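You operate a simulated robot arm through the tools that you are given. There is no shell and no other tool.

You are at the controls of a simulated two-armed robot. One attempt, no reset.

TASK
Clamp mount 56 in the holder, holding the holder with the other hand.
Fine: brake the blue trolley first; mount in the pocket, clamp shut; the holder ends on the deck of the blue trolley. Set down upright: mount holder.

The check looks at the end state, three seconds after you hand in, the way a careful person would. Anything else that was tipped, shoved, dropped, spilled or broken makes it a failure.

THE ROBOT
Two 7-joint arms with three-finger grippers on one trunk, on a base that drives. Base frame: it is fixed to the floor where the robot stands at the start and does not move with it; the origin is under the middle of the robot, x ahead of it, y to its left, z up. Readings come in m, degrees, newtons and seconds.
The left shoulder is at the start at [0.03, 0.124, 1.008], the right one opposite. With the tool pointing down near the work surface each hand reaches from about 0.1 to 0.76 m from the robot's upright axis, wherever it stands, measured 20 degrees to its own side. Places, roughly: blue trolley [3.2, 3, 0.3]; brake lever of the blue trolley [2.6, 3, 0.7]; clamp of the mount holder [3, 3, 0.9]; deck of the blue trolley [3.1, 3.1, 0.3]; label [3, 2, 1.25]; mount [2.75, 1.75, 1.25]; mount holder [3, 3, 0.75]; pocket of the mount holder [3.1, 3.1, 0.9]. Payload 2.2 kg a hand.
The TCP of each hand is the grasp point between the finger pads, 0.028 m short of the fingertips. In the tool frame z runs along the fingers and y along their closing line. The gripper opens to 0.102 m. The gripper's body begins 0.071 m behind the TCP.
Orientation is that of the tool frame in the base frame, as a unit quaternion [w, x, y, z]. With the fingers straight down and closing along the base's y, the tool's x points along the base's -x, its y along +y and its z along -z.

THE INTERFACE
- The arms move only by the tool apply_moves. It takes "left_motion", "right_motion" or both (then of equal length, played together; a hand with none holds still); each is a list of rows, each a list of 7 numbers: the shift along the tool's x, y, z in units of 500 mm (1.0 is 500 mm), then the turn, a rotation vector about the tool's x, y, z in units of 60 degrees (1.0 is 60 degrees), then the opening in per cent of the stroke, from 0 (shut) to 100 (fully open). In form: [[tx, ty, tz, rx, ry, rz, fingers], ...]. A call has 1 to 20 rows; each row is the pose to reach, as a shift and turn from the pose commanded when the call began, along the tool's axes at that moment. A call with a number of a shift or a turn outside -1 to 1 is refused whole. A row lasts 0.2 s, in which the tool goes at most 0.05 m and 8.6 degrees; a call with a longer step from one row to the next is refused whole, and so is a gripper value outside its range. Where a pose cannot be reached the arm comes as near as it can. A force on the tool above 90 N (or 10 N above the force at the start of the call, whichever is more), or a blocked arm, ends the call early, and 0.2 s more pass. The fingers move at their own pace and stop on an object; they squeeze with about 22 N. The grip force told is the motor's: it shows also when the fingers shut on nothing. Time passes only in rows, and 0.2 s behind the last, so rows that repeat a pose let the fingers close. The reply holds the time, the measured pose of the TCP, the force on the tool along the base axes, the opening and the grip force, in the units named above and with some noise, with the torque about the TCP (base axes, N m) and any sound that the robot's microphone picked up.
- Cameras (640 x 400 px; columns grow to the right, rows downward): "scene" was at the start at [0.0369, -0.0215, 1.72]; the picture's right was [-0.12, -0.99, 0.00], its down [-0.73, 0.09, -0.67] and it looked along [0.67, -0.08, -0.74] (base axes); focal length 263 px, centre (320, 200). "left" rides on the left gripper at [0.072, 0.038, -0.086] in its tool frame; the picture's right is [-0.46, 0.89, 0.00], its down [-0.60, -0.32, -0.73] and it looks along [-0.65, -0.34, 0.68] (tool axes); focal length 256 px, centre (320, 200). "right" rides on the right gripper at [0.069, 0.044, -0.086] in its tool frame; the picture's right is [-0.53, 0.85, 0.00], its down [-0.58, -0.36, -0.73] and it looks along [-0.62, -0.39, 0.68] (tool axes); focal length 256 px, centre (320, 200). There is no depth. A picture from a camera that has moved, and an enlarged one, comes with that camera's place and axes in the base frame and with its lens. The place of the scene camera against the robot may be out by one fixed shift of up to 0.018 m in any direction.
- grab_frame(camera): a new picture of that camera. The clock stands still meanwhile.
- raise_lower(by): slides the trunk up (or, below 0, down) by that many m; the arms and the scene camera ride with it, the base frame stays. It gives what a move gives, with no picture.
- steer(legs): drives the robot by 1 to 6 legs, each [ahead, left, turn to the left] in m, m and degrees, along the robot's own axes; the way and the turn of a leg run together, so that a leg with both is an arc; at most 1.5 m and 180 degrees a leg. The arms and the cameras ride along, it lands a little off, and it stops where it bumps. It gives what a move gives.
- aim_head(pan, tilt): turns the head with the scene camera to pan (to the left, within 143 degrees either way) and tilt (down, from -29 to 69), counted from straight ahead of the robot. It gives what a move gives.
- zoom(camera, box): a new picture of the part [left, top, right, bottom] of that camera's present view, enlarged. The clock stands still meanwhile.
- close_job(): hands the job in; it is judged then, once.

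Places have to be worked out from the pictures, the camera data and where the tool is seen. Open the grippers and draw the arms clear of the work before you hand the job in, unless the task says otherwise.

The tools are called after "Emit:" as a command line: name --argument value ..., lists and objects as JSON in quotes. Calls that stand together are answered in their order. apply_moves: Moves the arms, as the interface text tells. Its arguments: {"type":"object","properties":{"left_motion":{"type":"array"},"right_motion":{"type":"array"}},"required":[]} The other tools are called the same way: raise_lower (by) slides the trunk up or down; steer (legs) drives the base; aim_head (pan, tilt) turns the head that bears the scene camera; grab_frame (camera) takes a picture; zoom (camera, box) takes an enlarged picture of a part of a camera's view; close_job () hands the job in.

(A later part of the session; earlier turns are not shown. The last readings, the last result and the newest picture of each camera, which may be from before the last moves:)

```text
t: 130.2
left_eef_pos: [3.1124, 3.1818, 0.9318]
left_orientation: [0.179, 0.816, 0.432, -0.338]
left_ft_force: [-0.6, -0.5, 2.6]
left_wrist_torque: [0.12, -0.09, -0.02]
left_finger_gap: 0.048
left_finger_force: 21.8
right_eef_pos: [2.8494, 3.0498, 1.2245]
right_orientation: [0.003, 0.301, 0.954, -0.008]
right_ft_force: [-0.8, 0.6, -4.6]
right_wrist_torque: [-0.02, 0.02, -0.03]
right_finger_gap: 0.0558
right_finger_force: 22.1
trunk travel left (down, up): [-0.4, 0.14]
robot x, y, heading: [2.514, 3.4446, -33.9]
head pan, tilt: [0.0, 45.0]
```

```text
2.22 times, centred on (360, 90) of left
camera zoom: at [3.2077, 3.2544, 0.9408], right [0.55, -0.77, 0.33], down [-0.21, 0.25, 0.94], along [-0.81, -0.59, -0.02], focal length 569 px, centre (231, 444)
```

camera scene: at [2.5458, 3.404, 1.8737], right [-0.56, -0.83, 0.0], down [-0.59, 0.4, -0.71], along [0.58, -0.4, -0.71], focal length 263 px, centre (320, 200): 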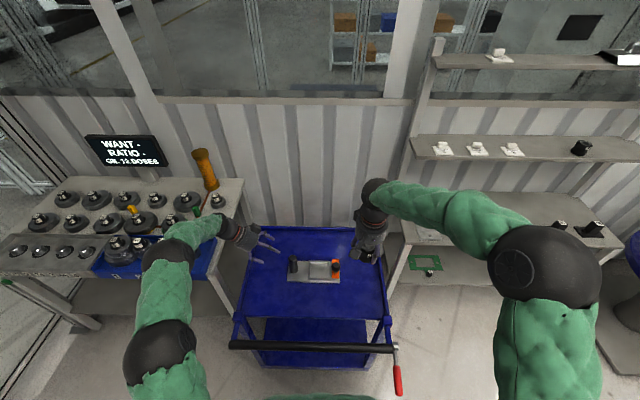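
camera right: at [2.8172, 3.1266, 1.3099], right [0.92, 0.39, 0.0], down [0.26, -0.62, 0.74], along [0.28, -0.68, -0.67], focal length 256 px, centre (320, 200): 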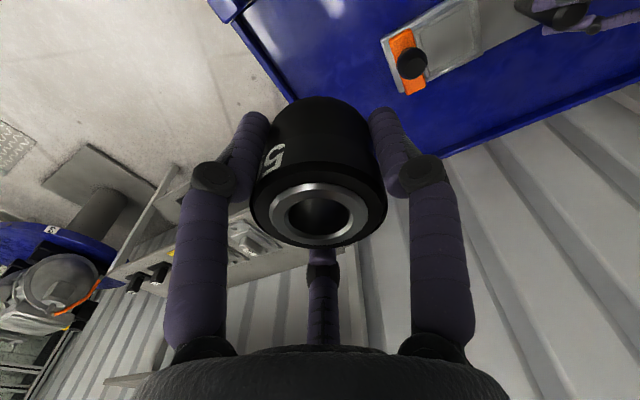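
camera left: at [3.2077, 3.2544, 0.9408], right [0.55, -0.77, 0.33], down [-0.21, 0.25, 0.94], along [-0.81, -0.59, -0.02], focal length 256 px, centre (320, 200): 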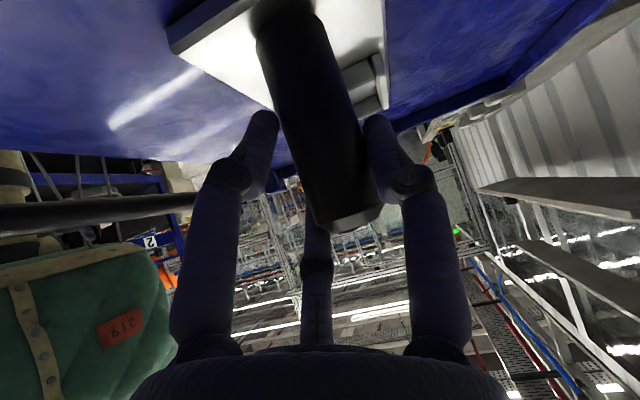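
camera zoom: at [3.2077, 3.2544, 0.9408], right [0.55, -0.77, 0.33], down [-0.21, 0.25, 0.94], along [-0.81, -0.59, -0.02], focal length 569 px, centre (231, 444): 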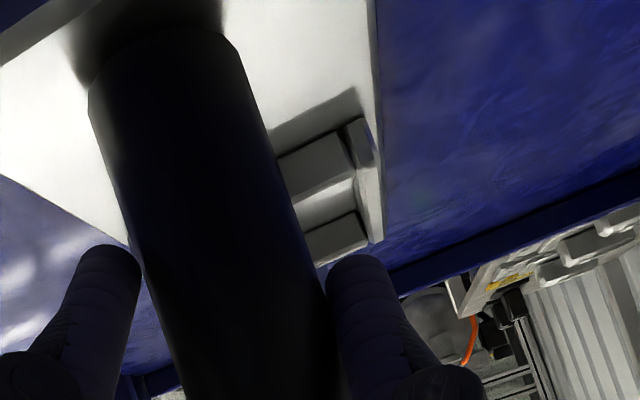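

From both sights I take the pocket centre as (3.051, 3.082, floor ≈0.860). I carry the mount above it, turning the right hand 15° to keep its fingers off the knob, and stop at a TCP height of about 1.06.

Emit:
apply_moves --right_motion '[[-0.058, 0.057, 0, 0, 0, 0.05, 0], [-0.117, 0.114, 0, 0, 0, 0.1, 0], [-0.176, 0.17, 0, 0, 0, 0.15, 0], [-0.235, 0.227, 0, 0, 0, 0.2, 0], [-0.293, 0.284, 0, 0, 0, 0.25, 0], [-0.293, 0.284, 0.09, 0, 0, 0.25, 0], [-0.293, 0.284, 0.18, 0, 0, 0.25, 0], [-0.293, 0.284, 0.26, 0, 0, 0.25, 0], [-0.293, 0.284, 0.33, 0, 0, 0.25, 0]]'

Emit:
grab_frame --camera "right"

Emit:
grab_frame --camera "left"

Emit:
zoom --camera "scene" --box '[260, 220, 388, 300]'

```text
t: 132.2
left_eef_pos: [3.1131, 3.1821, 0.9318]
left_orientation: [0.179, 0.816, 0.434, -0.338]
left_ft_force: [0.1, 0.1, 2.0]
left_wrist_torque: [-0.01, 0.14, -0.29]
left_finger_gap: 0.0479
left_finger_force: 22.1
right_eef_pos: [3.0513, 3.0807, 1.0588]
right_orientation: [0.006, 0.422, 0.906, -0.006]
right_ft_force: [0.8, -0.1, -3.6]
right_wrist_torque: [0.03, 0.02, 0.0]
right_finger_gap: 0.0553
right_finger_force: 22.8
trunk travel left (down, up): [-0.4, 0.14]
robot x, y, heading: [2.5121, 3.4422, -33.9]
head pan, tilt: [0.0, 45.0]
```

```text
taken
camera right: at [3.0394, 3.1627, 1.1446], right [0.99, 0.14, 0.0], down [0.09, -0.66, 0.74], along [0.1, -0.73, -0.67], focal length 256 px, centre (320, 200)
```

right: 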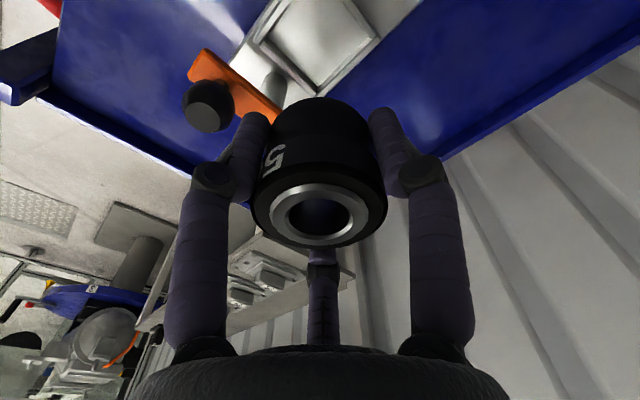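

```text
taken
camera left: at [3.2079, 3.2546, 0.9407], right [0.55, -0.77, 0.33], down [-0.21, 0.25, 0.94], along [-0.81, -0.59, -0.02], focal length 256 px, centre (320, 200)
```

left: 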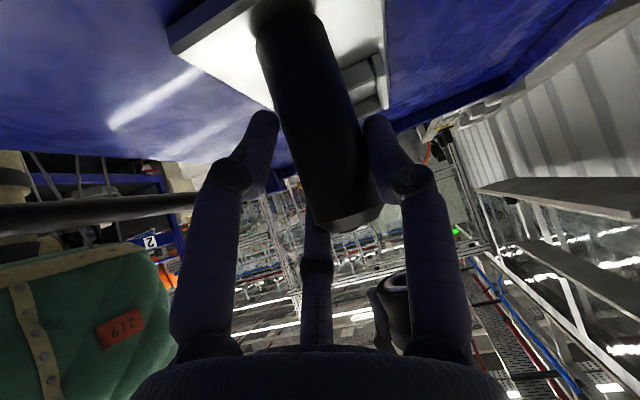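

```text
5.00 times, centred on (324, 260) of scene
camera zoom: at [2.5438, 3.4051, 1.8738], right [-0.56, -0.83, 0.0], down [-0.59, 0.4, -0.71], along [0.59, -0.4, -0.71], focal length 1317 px, centre (300, -100)
```

zoom: 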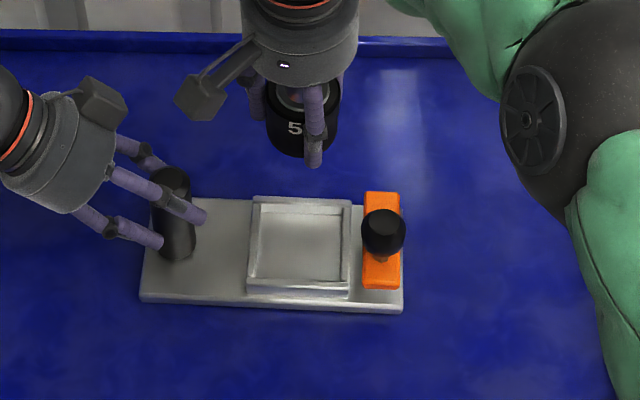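

I zoom in on the right camera's view of the pocket beyond the mount to check the alignment.

Emit:
zoom --camera "right" --box '[220, 0, 420, 125]'

```text
3.20 times, centred on (320, 62) of right
camera zoom: at [3.0394, 3.1627, 1.1446], right [0.99, 0.14, 0.0], down [0.09, -0.66, 0.74], along [0.1, -0.73, -0.67], focal length 819 px, centre (320, 640)
```

zoom: 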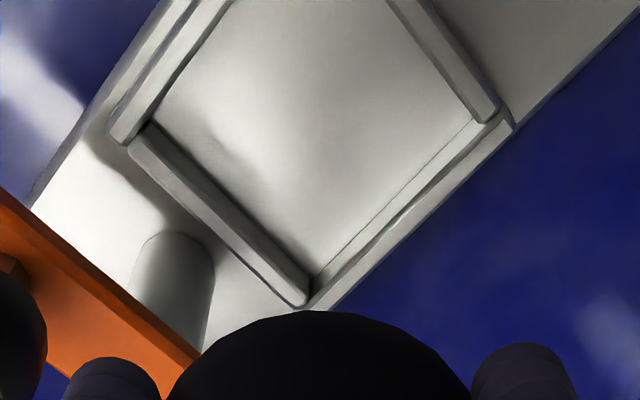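

The pocket centre sights at (3.049, 3.083), within 2 mm of the mount axis. I descend to a TCP height of 0.925, just above the rim.

Emit:
apply_moves --right_motion '[[0.002, 0, 0.08, 0, 0, 0, 0], [0.004, 0, 0.16, 0, 0, 0, 0], [0.006, 0.001, 0.23, 0, 0, 0, 0], [0.008, 0.001, 0.268, 0, 0, 0, 0]]'

Emit:
grab_frame --camera "right"

Emit:
zoom --camera "left" --box '[240, 0, 480, 180]'

Emit:
zoom --camera "scene" --box '[276, 225, 372, 285]'

```text
t: 133.2
left_eef_pos: [3.1119, 3.1819, 0.9308]
left_orientation: [0.18, 0.816, 0.434, -0.338]
left_ft_force: [0.0, 1.2, 3.7]
left_wrist_torque: [0.06, -0.04, -0.12]
left_finger_gap: 0.0479
left_finger_force: 22.1
right_eef_pos: [3.0499, 3.0825, 0.9256]
right_orientation: [0.005, 0.422, 0.906, -0.007]
right_ft_force: [0.7, -0.3, -3.7]
right_wrist_torque: [0.02, 0.03, 0.03]
right_finger_gap: 0.055
right_finger_force: 21.7
trunk travel left (down, up): [-0.4, 0.14]
robot x, y, heading: [2.5161, 3.4431, -33.8]
head pan, tilt: [0.0, 45.0]
```

```text
taken
camera right: at [3.0378, 3.1638, 1.0103], right [0.99, 0.14, 0.0], down [0.09, -0.66, 0.74], along [0.1, -0.74, -0.67], focal length 256 px, centre (320, 200)
```

right: 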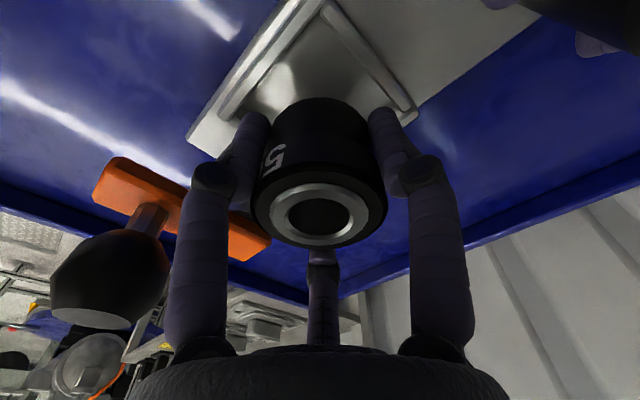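

```text
2.22 times, centred on (360, 90) of left
camera zoom: at [3.2078, 3.2548, 0.9407], right [0.55, -0.77, 0.33], down [-0.21, 0.25, 0.94], along [-0.81, -0.59, -0.02], focal length 569 px, centre (231, 444)
```

zoom: 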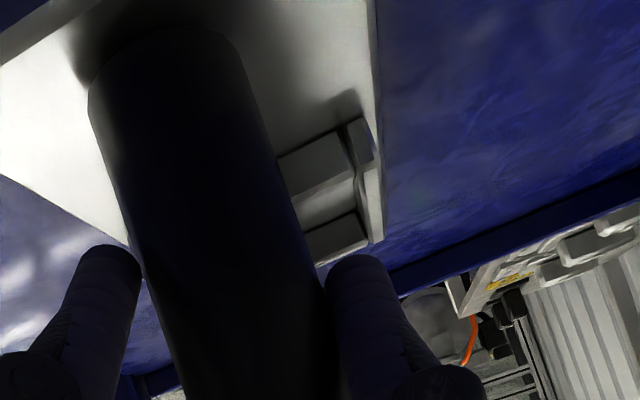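

```text
6.67 times, centred on (324, 255) of scene
camera zoom: at [2.5436, 3.4052, 1.8738], right [-0.56, -0.83, 0.0], down [-0.59, 0.4, -0.71], along [0.59, -0.4, -0.71], focal length 1756 px, centre (293, -167)
```

zoom: 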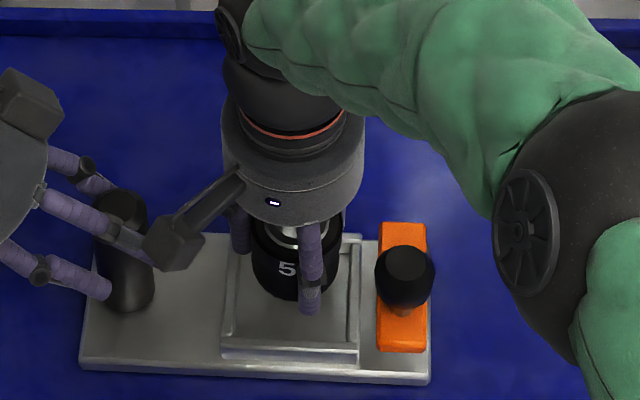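

Aligned over the pocket, clear of knob and left hand. I descend 2 cm slowly.

Emit:
apply_moves --right_motion '[[0, 0, 0.01, 0, 0, 0, 0], [0, 0, 0.02, 0, 0, 0, 0], [0.001, 0, 0.03, 0, 0, 0, 0], [0.001, 0, 0.04, 0, 0, 0, 0]]'

Emit:
grab_frame --camera "right"

Emit:
zoom --camera "scene" --box '[276, 225, 372, 285]'

```text
t: 134.2
left_eef_pos: [3.1127, 3.1815, 0.9309]
left_orientation: [0.18, 0.816, 0.434, -0.338]
left_ft_force: [-0.8, 2.4, 4.9]
left_wrist_torque: [0.08, -0.1, -0.03]
left_finger_gap: 0.048
left_finger_force: 22.4
right_eef_pos: [3.0481, 3.0825, 0.9042]
right_orientation: [0.004, 0.423, 0.906, -0.006]
right_ft_force: [0.5, 0.3, -4.1]
right_wrist_torque: [0.02, -0.03, -0.01]
right_finger_gap: 0.0551
right_finger_force: 22.2
trunk travel left (down, up): [-0.4, 0.14]
robot x, y, heading: [2.5135, 3.4461, -34.0]
head pan, tilt: [0.0, 45.0]
```

```text
taken
camera right: at [3.0376, 3.1641, 0.9905], right [0.99, 0.14, 0.0], down [0.09, -0.66, 0.74], along [0.1, -0.73, -0.67], focal length 256 px, centre (320, 200)
```

right: 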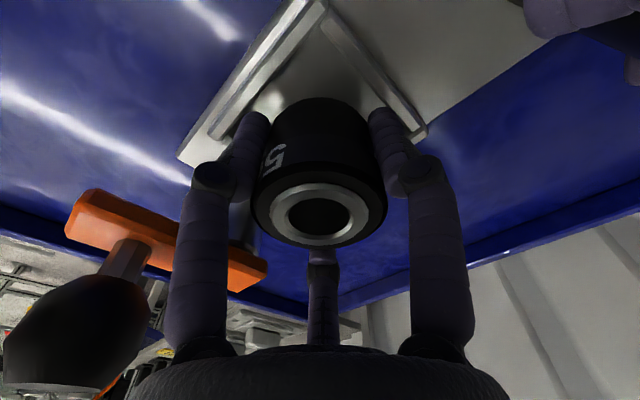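

```text
6.67 times, centred on (324, 255) of scene
camera zoom: at [2.5436, 3.4052, 1.8738], right [-0.56, -0.83, 0.0], down [-0.59, 0.4, -0.71], along [0.59, -0.4, -0.71], focal length 1756 px, centre (293, -167)
```

zoom: 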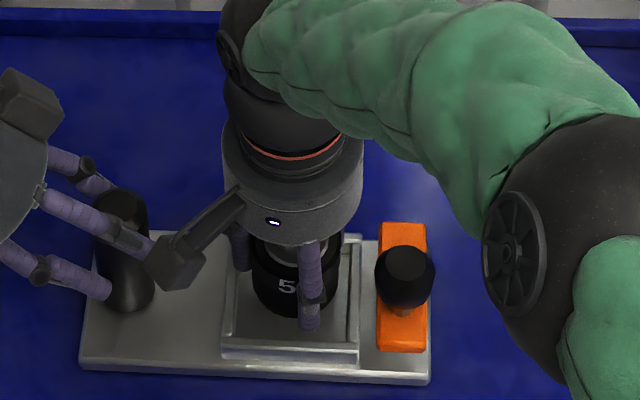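

No contact yet; another 1 cm, slowly.

Emit:
apply_moves --right_motion '[[0, 0, 0.007, 0, 0, 0, 0], [0, 0, 0.014, 0, 0, 0, 0], [0, 0, 0.02, 0, 0, 0, 0]]'

Emit:
grab_frame --camera "right"

Emit:
zoom --camera "scene" --box '[276, 225, 372, 285]'

```text
t: 134.9
left_eef_pos: [3.1111, 3.1823, 0.9314]
left_orientation: [0.18, 0.816, 0.433, -0.339]
left_ft_force: [2.8, -1.2, 0.2]
left_wrist_torque: [-0.04, 0.04, 0.02]
left_finger_gap: 0.0477
left_finger_force: 22.4
right_eef_pos: [3.0497, 3.0826, 0.8966]
right_orientation: [0.005, 0.422, 0.907, -0.007]
right_ft_force: [-2.9, 4.0, 6.4]
right_wrist_torque: [0.23, 0.48, 0.0]
right_finger_gap: 0.0551
right_finger_force: 22.3
trunk travel left (down, up): [-0.4, 0.14]
robot x, y, heading: [2.5122, 3.4471, -34.1]
head pan, tilt: [0.0, 45.0]
```

```text
taken
camera right: at [3.0378, 3.164, 0.982], right [0.99, 0.14, 0.0], down [0.09, -0.66, 0.74], along [0.1, -0.73, -0.67], focal length 256 px, centre (320, 200)
```

right: 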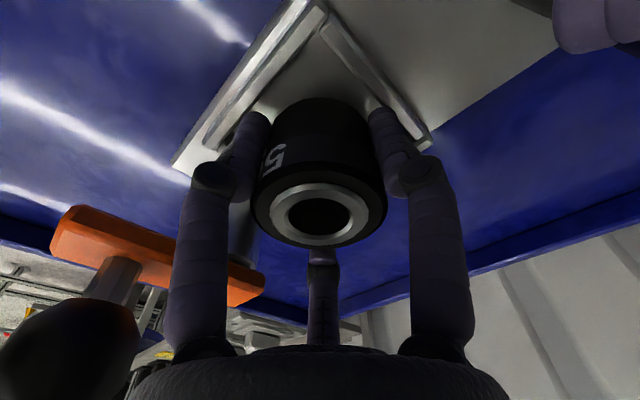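

```text
6.67 times, centred on (324, 255) of scene
camera zoom: at [2.5433, 3.4056, 1.8739], right [-0.56, -0.83, 0.0], down [-0.59, 0.4, -0.71], along [0.59, -0.4, -0.71], focal length 1756 px, centre (293, -167)
```

zoom: 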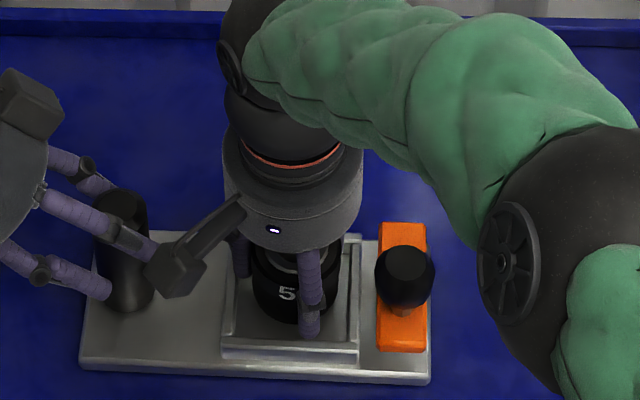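

Contact came exactly at the expected seating height (≈10 N). I open the fingers only slightly to release, wait, then lift straight up.

Emit:
apply_moves --right_motion '[[0, 0, 0.018, 0, 0, 0, 60], [0, 0, 0.018, 0, 0, 0, 62], [0, 0, 0.018, 0, 0, 0, 66], [0, 0, 0.01, 0, 0, 0, 66], [0, 0, -0.01, 0, 0, 0, 68], [0, 0, -0.03, 0, 0, 0, 72]]'

Emit:
grab_frame --camera "right"

Emit:
zoom --camera "scene" --box '[276, 225, 372, 285]'

```text
t: 136.3
left_eef_pos: [3.1127, 3.1826, 0.933]
left_orientation: [0.18, 0.816, 0.433, -0.339]
left_ft_force: [-2.4, 4.3, 3.3]
left_wrist_torque: [0.09, 0.18, -0.11]
left_finger_gap: 0.0482
left_finger_force: 21.2
right_eef_pos: [3.0469, 3.0833, 0.9092]
right_orientation: [0.002, 0.42, 0.907, -0.007]
right_ft_force: [-0.3, -0.6, 0.2]
right_wrist_torque: [0.03, 0.01, 0.01]
right_finger_gap: 0.0734
right_finger_force: 0.2
trunk travel left (down, up): [-0.4, 0.14]
robot x, y, heading: [2.5123, 3.4455, -34.0]
head pan, tilt: [0.0, 45.0]
```

```text
taken
camera right: at [3.0352, 3.1651, 0.9938], right [0.99, 0.14, 0.0], down [0.1, -0.67, 0.74], along [0.1, -0.73, -0.67], focal length 256 px, centre (320, 200)
```

right: 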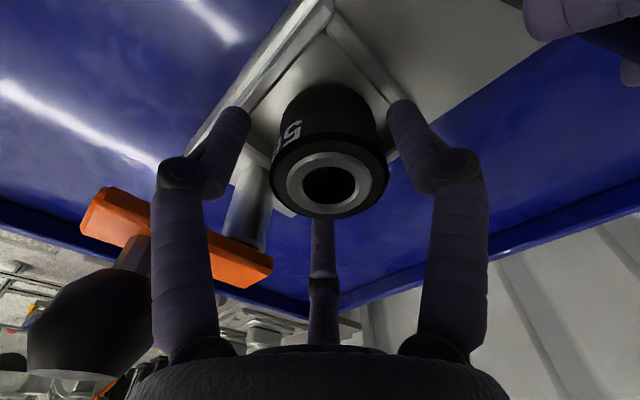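

```text
6.67 times, centred on (324, 255) of scene
camera zoom: at [2.5431, 3.4058, 1.8737], right [-0.56, -0.83, 0.0], down [-0.59, 0.4, -0.71], along [0.59, -0.4, -0.71], focal length 1756 px, centre (293, -167)
```

zoom: 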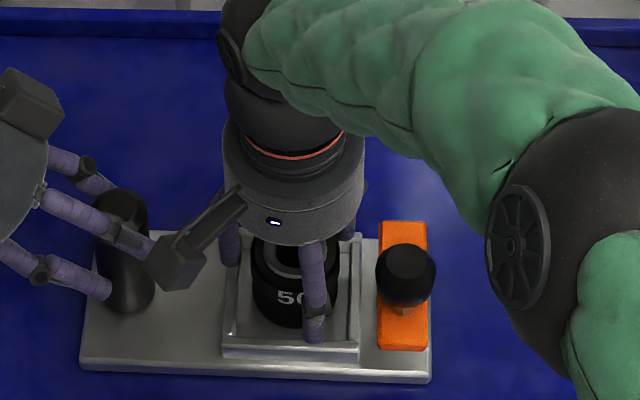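

Released: 56 sits in the pocket. I lift the right hand straight up 0.12 m and look down on it.

Emit:
apply_moves --right_motion '[[0, 0, -0.06, 0, 0, 0, 72], [0, 0, -0.13, 0, 0, 0, 72], [0, 0, -0.2, 0, 0, 0, 72], [0, 0, -0.26, 0, 0, 0, 72]]'

Emit:
grab_frame --camera "right"

Emit:
zoom --camera "scene" --box '[276, 225, 372, 285]'

```text
t: 137.3
left_eef_pos: [3.1128, 3.1826, 0.9314]
left_orientation: [0.179, 0.816, 0.433, -0.338]
left_ft_force: [-3.1, 1.7, 5.7]
left_wrist_torque: [0.26, 0.0, 0.25]
left_finger_gap: 0.0477
left_finger_force: 22.5
right_eef_pos: [3.0474, 3.0844, 1.0404]
right_orientation: [0.004, 0.422, 0.907, -0.006]
right_ft_force: [0.0, -0.1, 0.1]
right_wrist_torque: [-0.04, -0.03, -0.04]
right_finger_gap: 0.0734
right_finger_force: 0.0
trunk travel left (down, up): [-0.4, 0.14]
robot x, y, heading: [2.5095, 3.4473, -33.8]
head pan, tilt: [0.0, 45.0]
```

```text
taken
camera right: at [3.0358, 3.1671, 1.1259], right [0.99, 0.14, 0.0], down [0.09, -0.66, 0.74], along [0.1, -0.73, -0.67], focal length 256 px, centre (320, 200)
```

right: 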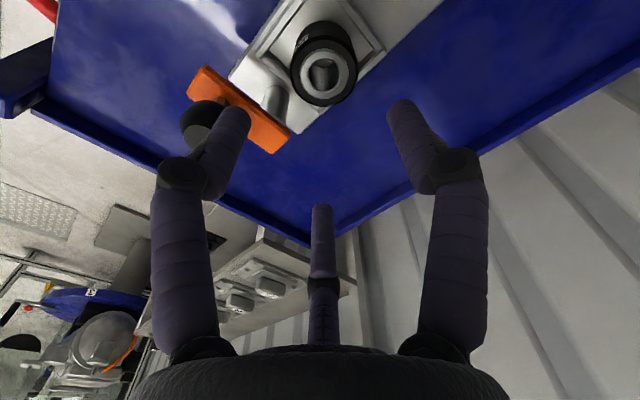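

```text
6.67 times, centred on (324, 255) of scene
camera zoom: at [2.5428, 3.4055, 1.8739], right [-0.56, -0.83, 0.0], down [-0.59, 0.4, -0.71], along [0.59, -0.4, -0.71], focal length 1756 px, centre (293, -167)
```

zoom: 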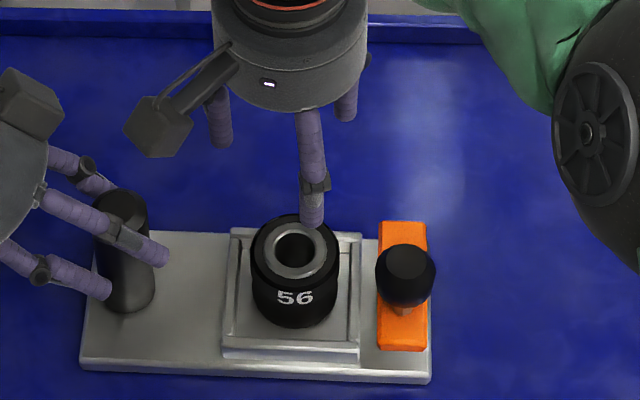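

56 sits upright in the pocket. Now the clamp: I open the right hand fully and move it above the knob.

Emit:
apply_moves --right_motion '[[0.02, -0.05, 0, 0, 0, 0, 100], [0.04, -0.1, 0, 0, 0, 0, 100], [0.058, -0.151, 0, 0, 0, 0, 100]]'

Emit:
grab_frame --camera "right"

Emit:
zoom --camera "scene" --box '[276, 225, 372, 285]'

```text
t: 138.2
left_eef_pos: [3.1124, 3.1824, 0.9314]
left_orientation: [0.179, 0.816, 0.433, -0.338]
left_ft_force: [-3.1, -0.4, 6.6]
left_wrist_torque: [0.6, -0.27, 0.29]
left_finger_gap: 0.048
left_finger_force: 21.9
right_eef_pos: [2.9692, 3.0591, 1.0421]
right_orientation: [0.004, 0.421, 0.907, -0.008]
right_ft_force: [-0.4, -0.5, -0.8]
right_wrist_torque: [0.01, -0.03, 0.02]
right_finger_gap: 0.1022
right_finger_force: 0.1
trunk travel left (down, up): [-0.4, 0.14]
robot x, y, heading: [2.5126, 3.446, -33.9]
head pan, tilt: [0.0, 45.0]
```

```text
taken
camera right: at [2.9594, 3.1408, 1.1268], right [0.99, 0.14, 0.0], down [0.09, -0.66, 0.74], along [0.1, -0.73, -0.67], focal length 256 px, centre (320, 200)
```

right: 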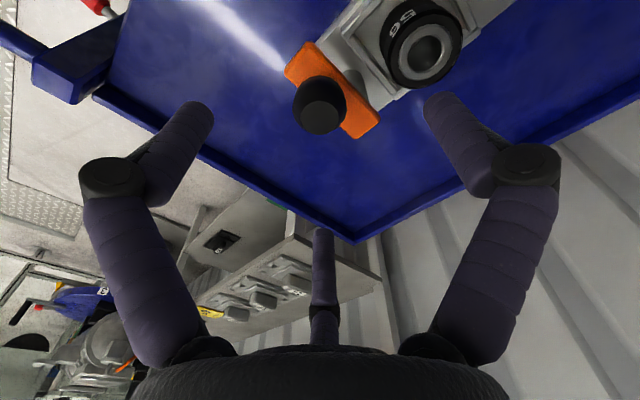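

```text
6.67 times, centred on (324, 255) of scene
camera zoom: at [2.5424, 3.405, 1.8739], right [-0.56, -0.83, 0.0], down [-0.59, 0.4, -0.71], along [0.59, -0.4, -0.71], focal length 1756 px, centre (293, -167)
```

zoom: 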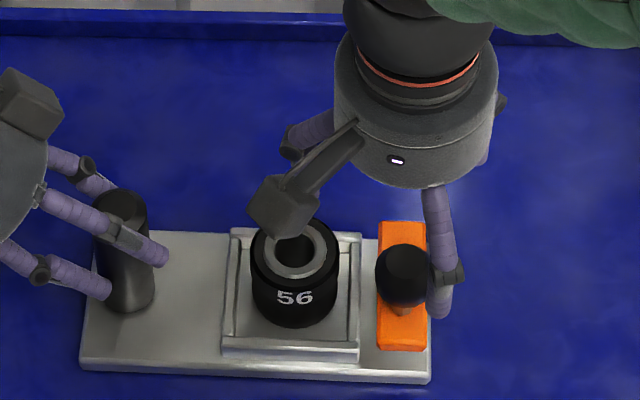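

The knob is centred under the hand. I descend to TCP height 0.966 around it.

Emit:
apply_moves --right_motion '[[-0.002, 0, 0.05, 0, 0, 0, 100], [-0.003, 0, 0.1, 0, 0, 0, 100], [-0.004, 0, 0.15, 0, 0, 0, 100]]'

Emit:
grab_frame --camera "right"

Emit:
zoom --camera "scene" --box '[276, 225, 372, 285]'

```text
t: 138.9
left_eef_pos: [3.113, 3.1822, 0.9313]
left_orientation: [0.18, 0.816, 0.433, -0.338]
left_ft_force: [-0.5, 0.1, 6.9]
left_wrist_torque: [0.29, 0.19, -0.12]
left_finger_gap: 0.0476
left_finger_force: 21.9
right_eef_pos: [2.9741, 3.054, 0.9657]
right_orientation: [0.005, 0.421, 0.907, -0.006]
right_ft_force: [0.3, 0.5, 0.4]
right_wrist_torque: [0.0, 0.0, -0.04]
right_finger_gap: 0.1021
right_finger_force: 0.0
trunk travel left (down, up): [-0.4, 0.14]
robot x, y, heading: [2.5104, 3.4465, -34.0]
head pan, tilt: [0.0, 45.0]
```

```text
taken
camera right: at [2.9628, 3.1368, 1.0512], right [0.99, 0.14, 0.0], down [0.09, -0.66, 0.74], along [0.1, -0.74, -0.67], focal length 256 px, centre (320, 200)
```

right: 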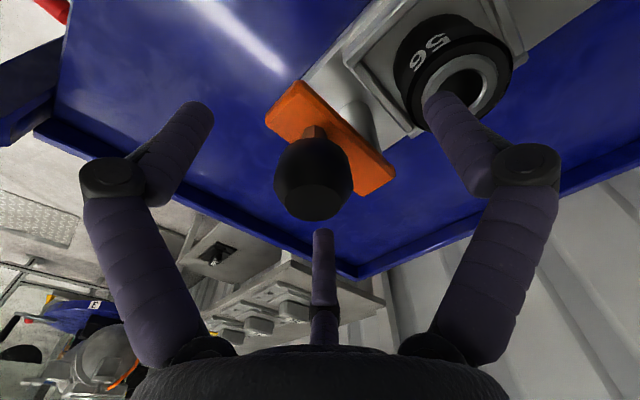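

```text
6.67 times, centred on (324, 255) of scene
camera zoom: at [2.5429, 3.4053, 1.8739], right [-0.56, -0.83, 0.0], down [-0.59, 0.4, -0.71], along [0.59, -0.4, -0.71], focal length 1756 px, centre (293, -167)
```

zoom: 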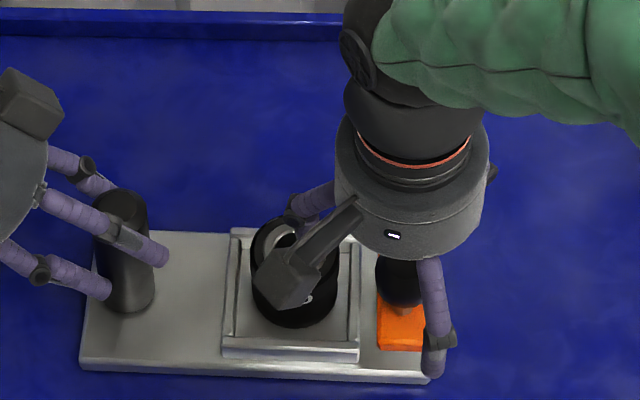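

The knob is centred at the TCP. I close on it.

Emit:
apply_moves --right_motion '[[-0.002, 0.002, 0, 0, 0, 0, 70], [-0.002, 0.002, 0, 0, 0, 0, 45], [-0.002, 0.002, 0, 0, 0, 0, 25], [-0.002, 0.002, 0, 0, 0, 0, 10], [-0.002, 0.002, 0, 0, 0, 0, 0]]'

Emit:
grab_frame --camera "right"

```text
t: 140.2
left_eef_pos: [3.1133, 3.1819, 0.9317]
left_orientation: [0.18, 0.816, 0.433, -0.337]
left_ft_force: [7.6, 0.5, 2.4]
left_wrist_torque: [0.27, 0.09, 0.53]
left_finger_gap: 0.0479
left_finger_force: 22.1
right_eef_pos: [2.9754, 3.0541, 0.9649]
right_orientation: [0.004, 0.422, 0.907, -0.007]
right_ft_force: [-9.3, 1.0, 2.2]
right_wrist_torque: [0.0, 0.13, -0.08]
right_finger_gap: 0.0329
right_finger_force: 21.9
trunk travel left (down, up): [-0.4, 0.14]
robot x, y, heading: [2.5135, 3.4449, -34.1]
head pan, tilt: [0.0, 45.0]
```

```text
taken
camera right: at [2.9636, 3.1372, 1.0508], right [0.99, 0.14, 0.0], down [0.09, -0.66, 0.74], along [0.1, -0.73, -0.67], focal length 256 px, centre (320, 200)
```

right: 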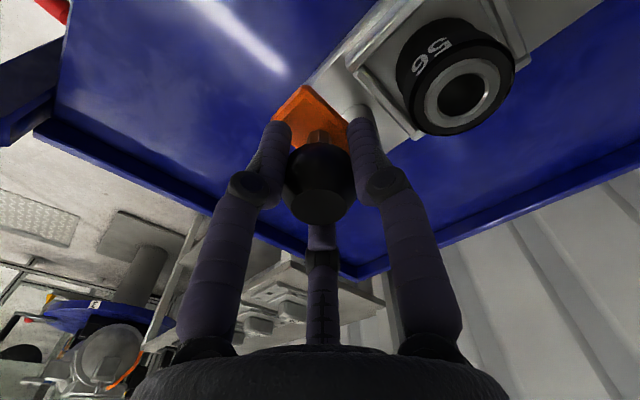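

Gripped. I estimate the pivot at (3.008, 3.032) with a 0.044 m radius, so I swing the knob clockwise along that arc; the first 30° to check forces.

Emit:
apply_moves --right_motion '[[0.0015, 0.008, 0, 0, 0, 0, 0], [0.003, 0.0156, 0, 0, 0, 0, 0], [0.0034, 0.0235, 0, 0, 0, 0, 0], [0.0034, 0.0308, 0, 0, 0, 0, 0], [0.002, 0.038, 0, 0, 0, 0, 0], [0.001, 0.0458, 0, 0, 0, 0, 0]]'

Emit:
grab_frame --camera "right"

Emit:
zoom --camera "scene" --box '[276, 225, 372, 285]'

```text
t: 141.6
left_eef_pos: [3.1127, 3.1818, 0.9325]
left_orientation: [0.179, 0.816, 0.434, -0.338]
left_ft_force: [8.5, 8.8, 6.6]
left_wrist_torque: [0.25, 0.14, 0.21]
left_finger_gap: 0.0479
left_finger_force: 22.2
right_eef_pos: [2.9928, 3.0699, 0.9648]
right_orientation: [0.003, 0.422, 0.906, -0.006]
right_ft_force: [-7.6, -6.9, -4.3]
right_wrist_torque: [-0.03, 0.06, -0.44]
right_finger_gap: 0.0327
right_finger_force: 22.2
trunk travel left (down, up): [-0.4, 0.14]
robot x, y, heading: [2.5135, 3.4451, -34.2]
head pan, tilt: [0.0, 45.0]
```

```text
taken
camera right: at [2.9807, 3.1522, 1.0507], right [0.99, 0.14, 0.0], down [0.09, -0.66, 0.74], along [0.1, -0.73, -0.67], focal length 256 px, centre (320, 200)
```

right: 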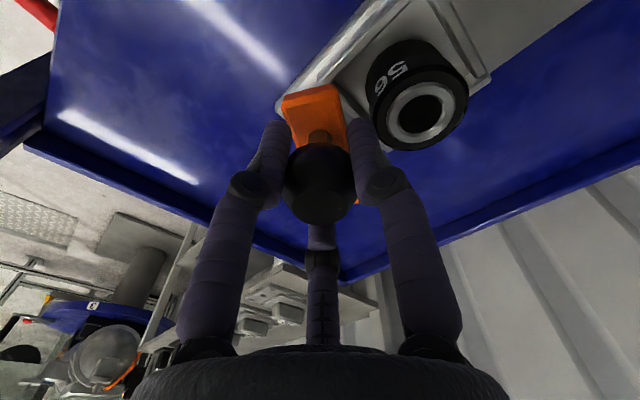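

```text
6.67 times, centred on (324, 255) of scene
camera zoom: at [2.5435, 3.4051, 1.8738], right [-0.56, -0.83, 0.0], down [-0.59, 0.4, -0.71], along [0.59, -0.4, -0.71], focal length 1756 px, centre (293, -167)
```

zoom: 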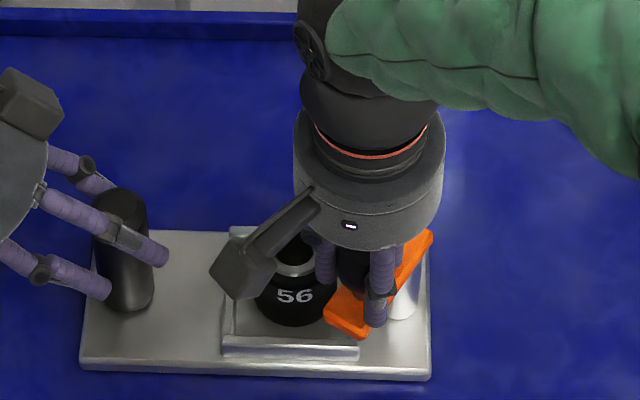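

The bar is turning as expected. I continue another 30° in small steps, watching for contact with the mount.

Emit:
apply_moves --right_motion '[[-0.0025, 0.0075, 0, 0, 0, 0, 0], [-0.005, 0.0144, 0, 0, 0, 0, 0], [-0.0085, 0.0215, 0, 0, 0, 0, 0], [-0.0124, 0.0278, 0, 0, 0, 0, 0]]'

Emit:
grab_frame --camera "right"

Emit:
zoom --camera "scene" --box '[276, 225, 372, 285]'

```text
t: 142.6
left_eef_pos: [3.1111, 3.1813, 0.9311]
left_orientation: [0.179, 0.816, 0.433, -0.338]
left_ft_force: [4.8, 2.8, 6.7]
left_wrist_torque: [0.66, -0.35, -0.01]
left_finger_gap: 0.0482
left_finger_force: 22.2
right_eef_pos: [3.0074, 3.0734, 0.9653]
right_orientation: [0.005, 0.421, 0.907, -0.005]
right_ft_force: [-4.8, -4.3, -3.5]
right_wrist_torque: [0.05, -0.21, -0.21]
right_finger_gap: 0.0329
right_finger_force: 21.9
trunk travel left (down, up): [-0.4, 0.14]
robot x, y, heading: [2.5144, 3.4455, -34.1]
head pan, tilt: [0.0, 45.0]
```

```text
taken
camera right: at [2.9956, 3.1565, 1.0511], right [0.99, 0.14, 0.0], down [0.09, -0.66, 0.74], along [0.1, -0.73, -0.67], focal length 256 px, centre (320, 200)
```

right: 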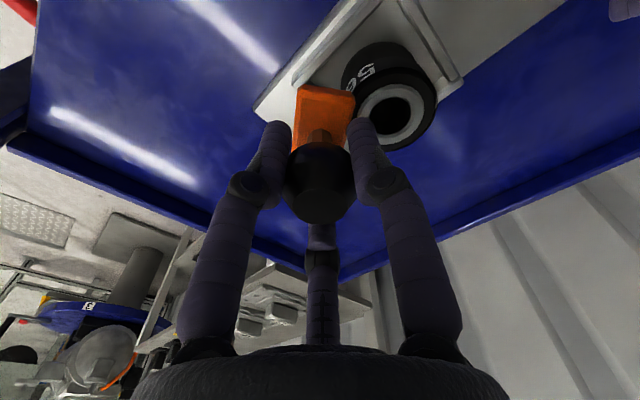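

```text
6.67 times, centred on (324, 255) of scene
camera zoom: at [2.543, 3.4048, 1.8739], right [-0.56, -0.83, 0.0], down [-0.59, 0.4, -0.71], along [0.59, -0.4, -0.71], focal length 1756 px, centre (293, -167)
```

zoom: 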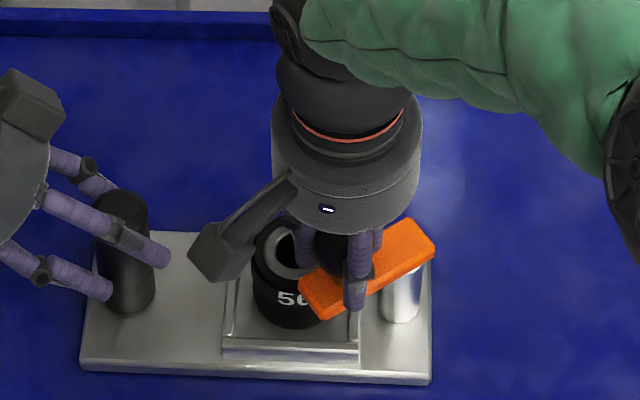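

The bar passes over the mount with low forces. I finish the swing to the closed direction.

Emit:
apply_moves --right_motion '[[-0.0045, 0.006, 0, 0, 0, 0, 0], [-0.0096, 0.0116, 0, 0, 0, 0, 0], [-0.015, 0.0165, 0, 0, 0, 0, 0], [-0.021, 0.0214, 0, 0, 0, 0, 0], [-0.0275, 0.0255, 0, 0, 0, 0, 0], [-0.0342, 0.0292, 0, 0, 0, 0, 0]]'

Emit:
grab_frame --camera "right"

Emit:
zoom --camera "scene" --box '[276, 225, 372, 285]'

```text
t: 143.9
left_eef_pos: [3.1157, 3.1826, 0.9317]
left_orientation: [0.18, 0.816, 0.434, -0.337]
left_ft_force: [14.1, 19.5, 3.6]
left_wrist_torque: [0.86, 0.15, 0.24]
left_finger_gap: 0.0489
left_finger_force: 21.2
right_eef_pos: [3.0298, 3.0686, 0.9663]
right_orientation: [0.004, 0.422, 0.907, -0.006]
right_ft_force: [-12.5, -19.6, -1.6]
right_wrist_torque: [0.0, 0.03, -0.42]
right_finger_gap: 0.0328
right_finger_force: 21.8
trunk travel left (down, up): [-0.4, 0.14]
robot x, y, heading: [2.5133, 3.442, -34.0]
head pan, tilt: [0.0, 45.0]
```

```text
taken
camera right: at [3.0177, 3.1516, 1.0512], right [0.99, 0.14, 0.0], down [0.09, -0.66, 0.74], along [0.1, -0.74, -0.67], focal length 256 px, centre (320, 200)
```

right: 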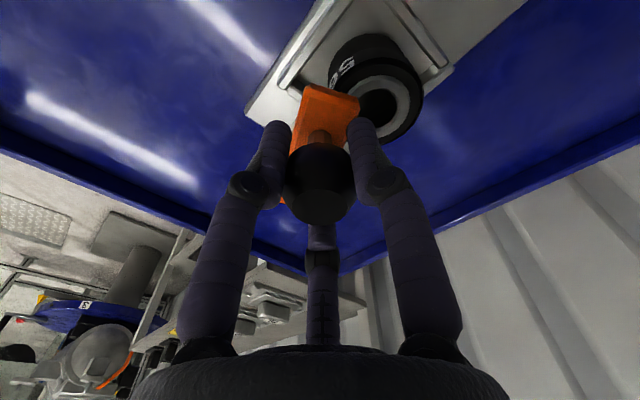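

```text
6.67 times, centred on (324, 255) of scene
camera zoom: at [2.5437, 3.4052, 1.8738], right [-0.56, -0.83, 0.0], down [-0.59, 0.4, -0.71], along [0.59, -0.4, -0.71], focal length 1756 px, centre (293, -167)
```

zoom: 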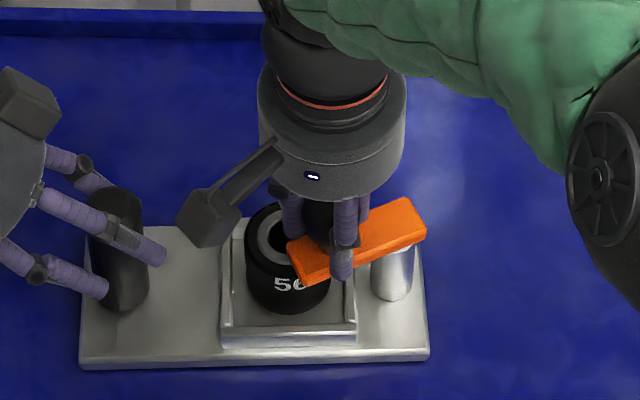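

The ball's friction in my grip is turning the whole holder about its handle (its right end moved ~2 cm away), so gripping the knob isn't ideal. I release the knob, rise, and will push it with closed fingers instead.

Emit:
apply_moves --right_motion '[[0, 0, 0, 0, 0, 0, 40], [0, 0, 0, 0, 0, 0, 80], [0, 0, 0, 0, 0, 0, 100], [0, 0, -0.07, 0, 0, 0, 100], [0, 0, -0.14, 0, 0, 0, 100]]'

Emit:
grab_frame --camera "right"

Emit:
zoom --camera "scene" --box '[276, 225, 372, 285]'

```text
t: 145.2
left_eef_pos: [3.1115, 3.1822, 0.9301]
left_orientation: [0.179, 0.816, 0.433, -0.338]
left_ft_force: [-4.4, -2.6, 4.4]
left_wrist_torque: [0.76, 0.73, 0.02]
left_finger_gap: 0.0481
left_finger_force: 22.4
right_eef_pos: [3.0278, 3.073, 1.0337]
right_orientation: [0.004, 0.42, 0.907, -0.006]
right_ft_force: [-0.2, 0.1, -0.9]
right_wrist_torque: [0.03, 0.01, 0.0]
right_finger_gap: 0.1021
right_finger_force: 0.0
trunk travel left (down, up): [-0.4, 0.14]
robot x, y, heading: [2.5137, 3.4436, -34.0]
head pan, tilt: [0.0, 45.0]
```

```text
taken
camera right: at [3.0161, 3.1539, 1.1201], right [0.99, 0.14, 0.0], down [0.09, -0.67, 0.74], along [0.1, -0.73, -0.67], focal length 256 px, centre (320, 200)
```

right: 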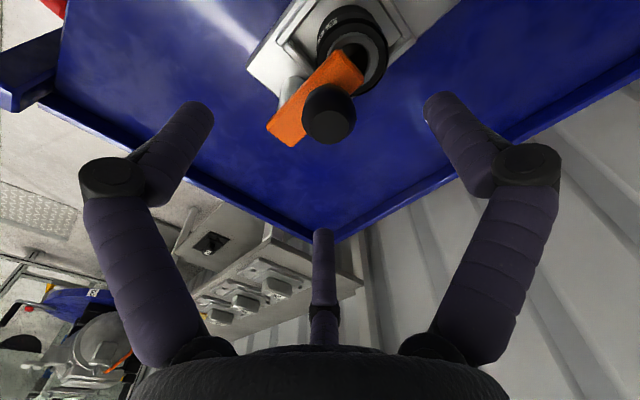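

```text
6.67 times, centred on (324, 255) of scene
camera zoom: at [2.5425, 3.4048, 1.8738], right [-0.56, -0.83, 0.0], down [-0.59, 0.4, -0.71], along [0.59, -0.4, -0.71], focal length 1756 px, centre (293, -167)
```

zoom: 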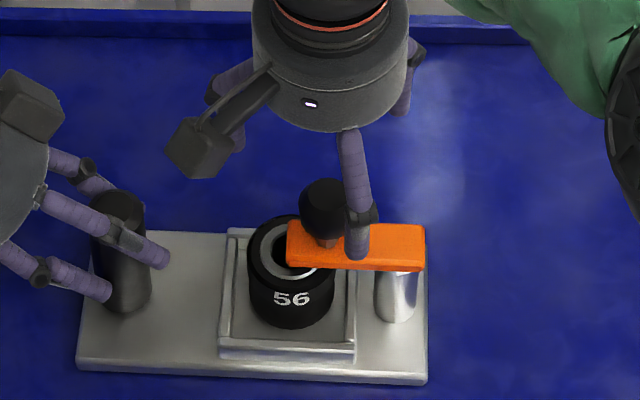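

On release the holder settled back and the bar now lies parallel to the plate over the mount. To make sure it's fully shut, I go beside the knob with closed fingers for a gentle push.

Emit:
apply_moves --right_motion '[[0, 0, -0.02, 0, 0, 0, 60], [0, 0, -0.02, 0, 0, 0, 20], [0, 0, -0.02, 0, 0, 0, 0], [0.03, -0.009, -0.02, 0, 0, 0, 0], [0.06, -0.018, -0.02, 0, 0, 0, 0], [0.06, -0.018, 0.05, 0, 0, 0, 0], [0.06, -0.018, 0.1, 0, 0, 0, 0]]'

Emit:
grab_frame --camera "right"

Emit:
zoom --camera "scene" --box '[276, 225, 372, 285]'

```text
t: 146.8
left_eef_pos: [3.1139, 3.1834, 0.9308]
left_orientation: [0.18, 0.816, 0.434, -0.338]
left_ft_force: [-2.7, -0.4, 0.9]
left_wrist_torque: [0.44, 0.55, -0.11]
left_finger_gap: 0.048
left_finger_force: 21.9
right_eef_pos: [3.0024, 3.0878, 0.9847]
right_orientation: [0.005, 0.421, 0.907, -0.008]
right_ft_force: [0.2, 0.0, 0.0]
right_wrist_torque: [0.02, 0.0, 0.01]
right_finger_gap: 0.0024
right_finger_force: 22.1
trunk travel left (down, up): [-0.4, 0.14]
robot x, y, heading: [2.5129, 3.4489, -33.8]
head pan, tilt: [0.0, 45.0]
```

```text
taken
camera right: at [2.9914, 3.1701, 1.071], right [0.99, 0.14, 0.0], down [0.09, -0.66, 0.74], along [0.1, -0.74, -0.67], focal length 256 px, centre (320, 200)
```

right: 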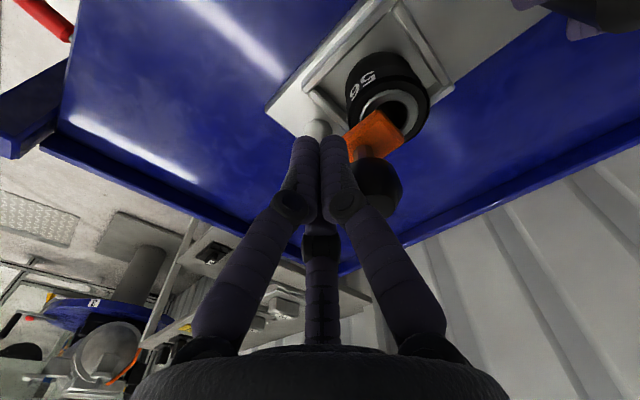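

```text
6.67 times, centred on (324, 255) of scene
camera zoom: at [2.5437, 3.405, 1.8738], right [-0.56, -0.83, 0.0], down [-0.59, 0.4, -0.71], along [0.59, -0.4, -0.71], focal length 1756 px, centre (293, -167)
```

zoom: 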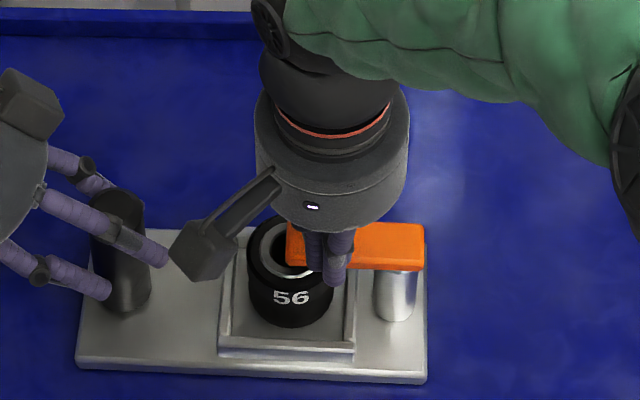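

Closed fingers are on the near side of the knob. I push gently away from me in small steps.

Emit:
apply_moves --right_motion '[[-0.014, 0.004, 0, 0, 0, 0, 0], [-0.028, 0.008, 0, 0, 0, 0, 0], [-0.036, 0.01, 0, 0, 0, 0, 0]]'

Emit:
zoom --camera "scene" --box '[276, 225, 372, 285]'

```text
t: 147.6
left_eef_pos: [3.1147, 3.1818, 0.9307]
left_orientation: [0.18, 0.816, 0.434, -0.337]
left_ft_force: [8.3, 2.2, -0.1]
left_wrist_torque: [0.39, 0.64, 0.54]
left_finger_gap: 0.0478
left_finger_force: 22.2
right_eef_pos: [3.0183, 3.0769, 0.9831]
right_orientation: [0.003, 0.422, 0.906, -0.007]
right_ft_force: [-7.7, 0.3, 1.8]
right_wrist_torque: [0.05, 0.11, -0.09]
right_finger_gap: 0.0023
right_finger_force: 21.9
trunk travel left (down, up): [-0.4, 0.14]
robot x, y, heading: [2.511, 3.448, -34.0]
head pan, tilt: [0.0, 45.0]
```

```text
6.67 times, centred on (324, 255) of scene
camera zoom: at [2.5443, 3.405, 1.8738], right [-0.56, -0.83, 0.0], down [-0.59, 0.4, -0.71], along [0.59, -0.4, -0.71], focal length 1756 px, centre (293, -167)
```

zoom: 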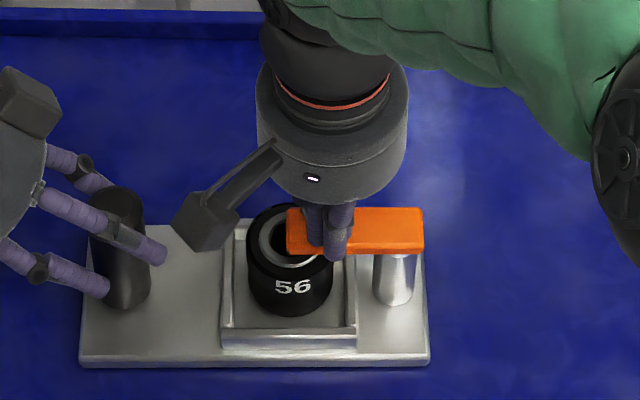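

The bar stays parallel to the plate and only the whole holder yields, so the clamp is at its closed stop. I withdraw the right hand and rise.

Emit:
apply_moves --right_motion '[[0.03, -0.008, 0, 0, 0, 0, 0], [0.06, -0.016, 0, 0, 0, 0, 0], [0.08, -0.02, -0.08, 0, 0, 0, 0], [0.08, -0.02, -0.17, 0, 0, 0, 0]]'

Emit:
grab_frame --camera "right"

Emit:
zoom --camera "scene" --box '[276, 225, 372, 285]'

```text
t: 148.6
left_eef_pos: [3.1139, 3.1818, 0.9317]
left_orientation: [0.18, 0.816, 0.434, -0.338]
left_ft_force: [2.6, 1.4, 3.0]
left_wrist_torque: [0.63, 0.32, 0.2]
left_finger_gap: 0.048
left_finger_force: 21.9
right_eef_pos: [2.9859, 3.1011, 1.07]
right_orientation: [0.004, 0.421, 0.907, -0.007]
right_ft_force: [-0.3, 0.4, -0.3]
right_wrist_torque: [-0.03, -0.04, -0.02]
right_finger_gap: 0.0021
right_finger_force: 21.5
trunk travel left (down, up): [-0.4, 0.14]
robot x, y, heading: [2.512, 3.446, -34.0]
head pan, tilt: [0.0, 45.0]
```

```text
taken
camera right: at [2.9731, 3.1843, 1.1551], right [0.99, 0.14, 0.0], down [0.09, -0.66, 0.74], along [0.1, -0.73, -0.67], focal length 256 px, centre (320, 200)
```

right: 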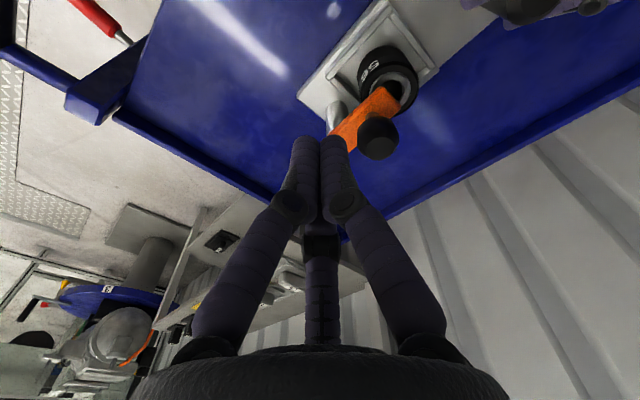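

```text
6.67 times, centred on (324, 255) of scene
camera zoom: at [2.5435, 3.4054, 1.8739], right [-0.56, -0.83, 0.0], down [-0.59, 0.4, -0.71], along [0.59, -0.4, -0.71], focal length 1756 px, centre (293, -167)
```

zoom: 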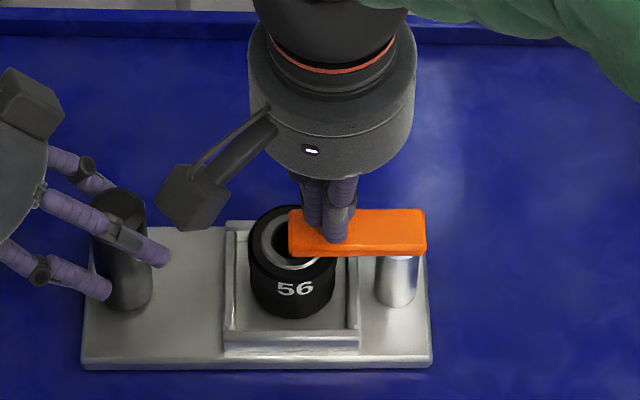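

The clamp is shut over 56. The listed deck height (0.3) means the lower platform, so the holder must go down there. I test-lift it 2 cm with the left hand to see how it hangs.

Emit:
apply_moves --left_motion '[[-0.007, 0, -0.007, 0, 0, 0, 0], [-0.014, 0, -0.014, 0, 0, 0, 0], [-0.021, 0, -0.021, 0, 0, 0, 0], [-0.028, 0, -0.028, 0, 0, 0, 0]]'

Emit:
zoom --camera "scene" --box '[276, 225, 372, 285]'

Emit:
grab_frame --camera "left"

```text
t: 149.6
left_eef_pos: [3.1127, 3.1795, 0.9512]
left_orientation: [0.179, 0.816, 0.434, -0.338]
left_ft_force: [-1.0, -0.5, -8.5]
left_wrist_torque: [0.5, -0.08, -0.01]
left_finger_gap: 0.0479
left_finger_force: 21.8
right_eef_pos: [2.9857, 3.1018, 1.0686]
right_orientation: [0.004, 0.422, 0.907, -0.007]
right_ft_force: [-1.3, 0.0, -0.2]
right_wrist_torque: [-0.04, 0.0, -0.02]
right_finger_gap: 0.0025
right_finger_force: 22.0
trunk travel left (down, up): [-0.4, 0.14]
robot x, y, heading: [2.5141, 3.4456, -34.0]
head pan, tilt: [0.0, 45.0]
```

```text
6.67 times, centred on (324, 255) of scene
camera zoom: at [2.5443, 3.4045, 1.8738], right [-0.56, -0.83, 0.0], down [-0.59, 0.4, -0.71], along [0.59, -0.4, -0.71], focal length 1756 px, centre (293, -167)
```

zoom: 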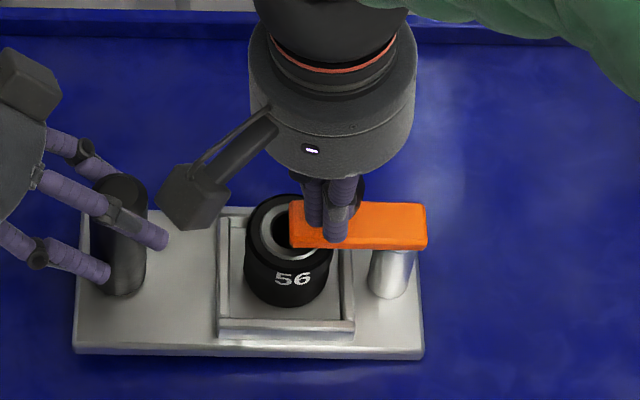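

```text
taken
camera left: at [3.2079, 3.2536, 0.9594], right [0.55, -0.77, 0.33], down [-0.21, 0.25, 0.94], along [-0.81, -0.59, -0.02], focal length 256 px, centre (320, 200)
```

left: 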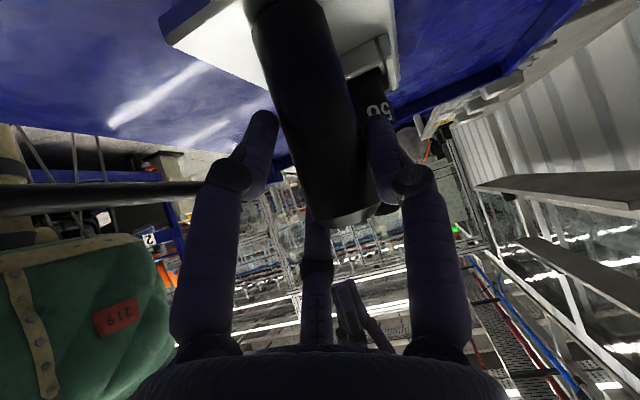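

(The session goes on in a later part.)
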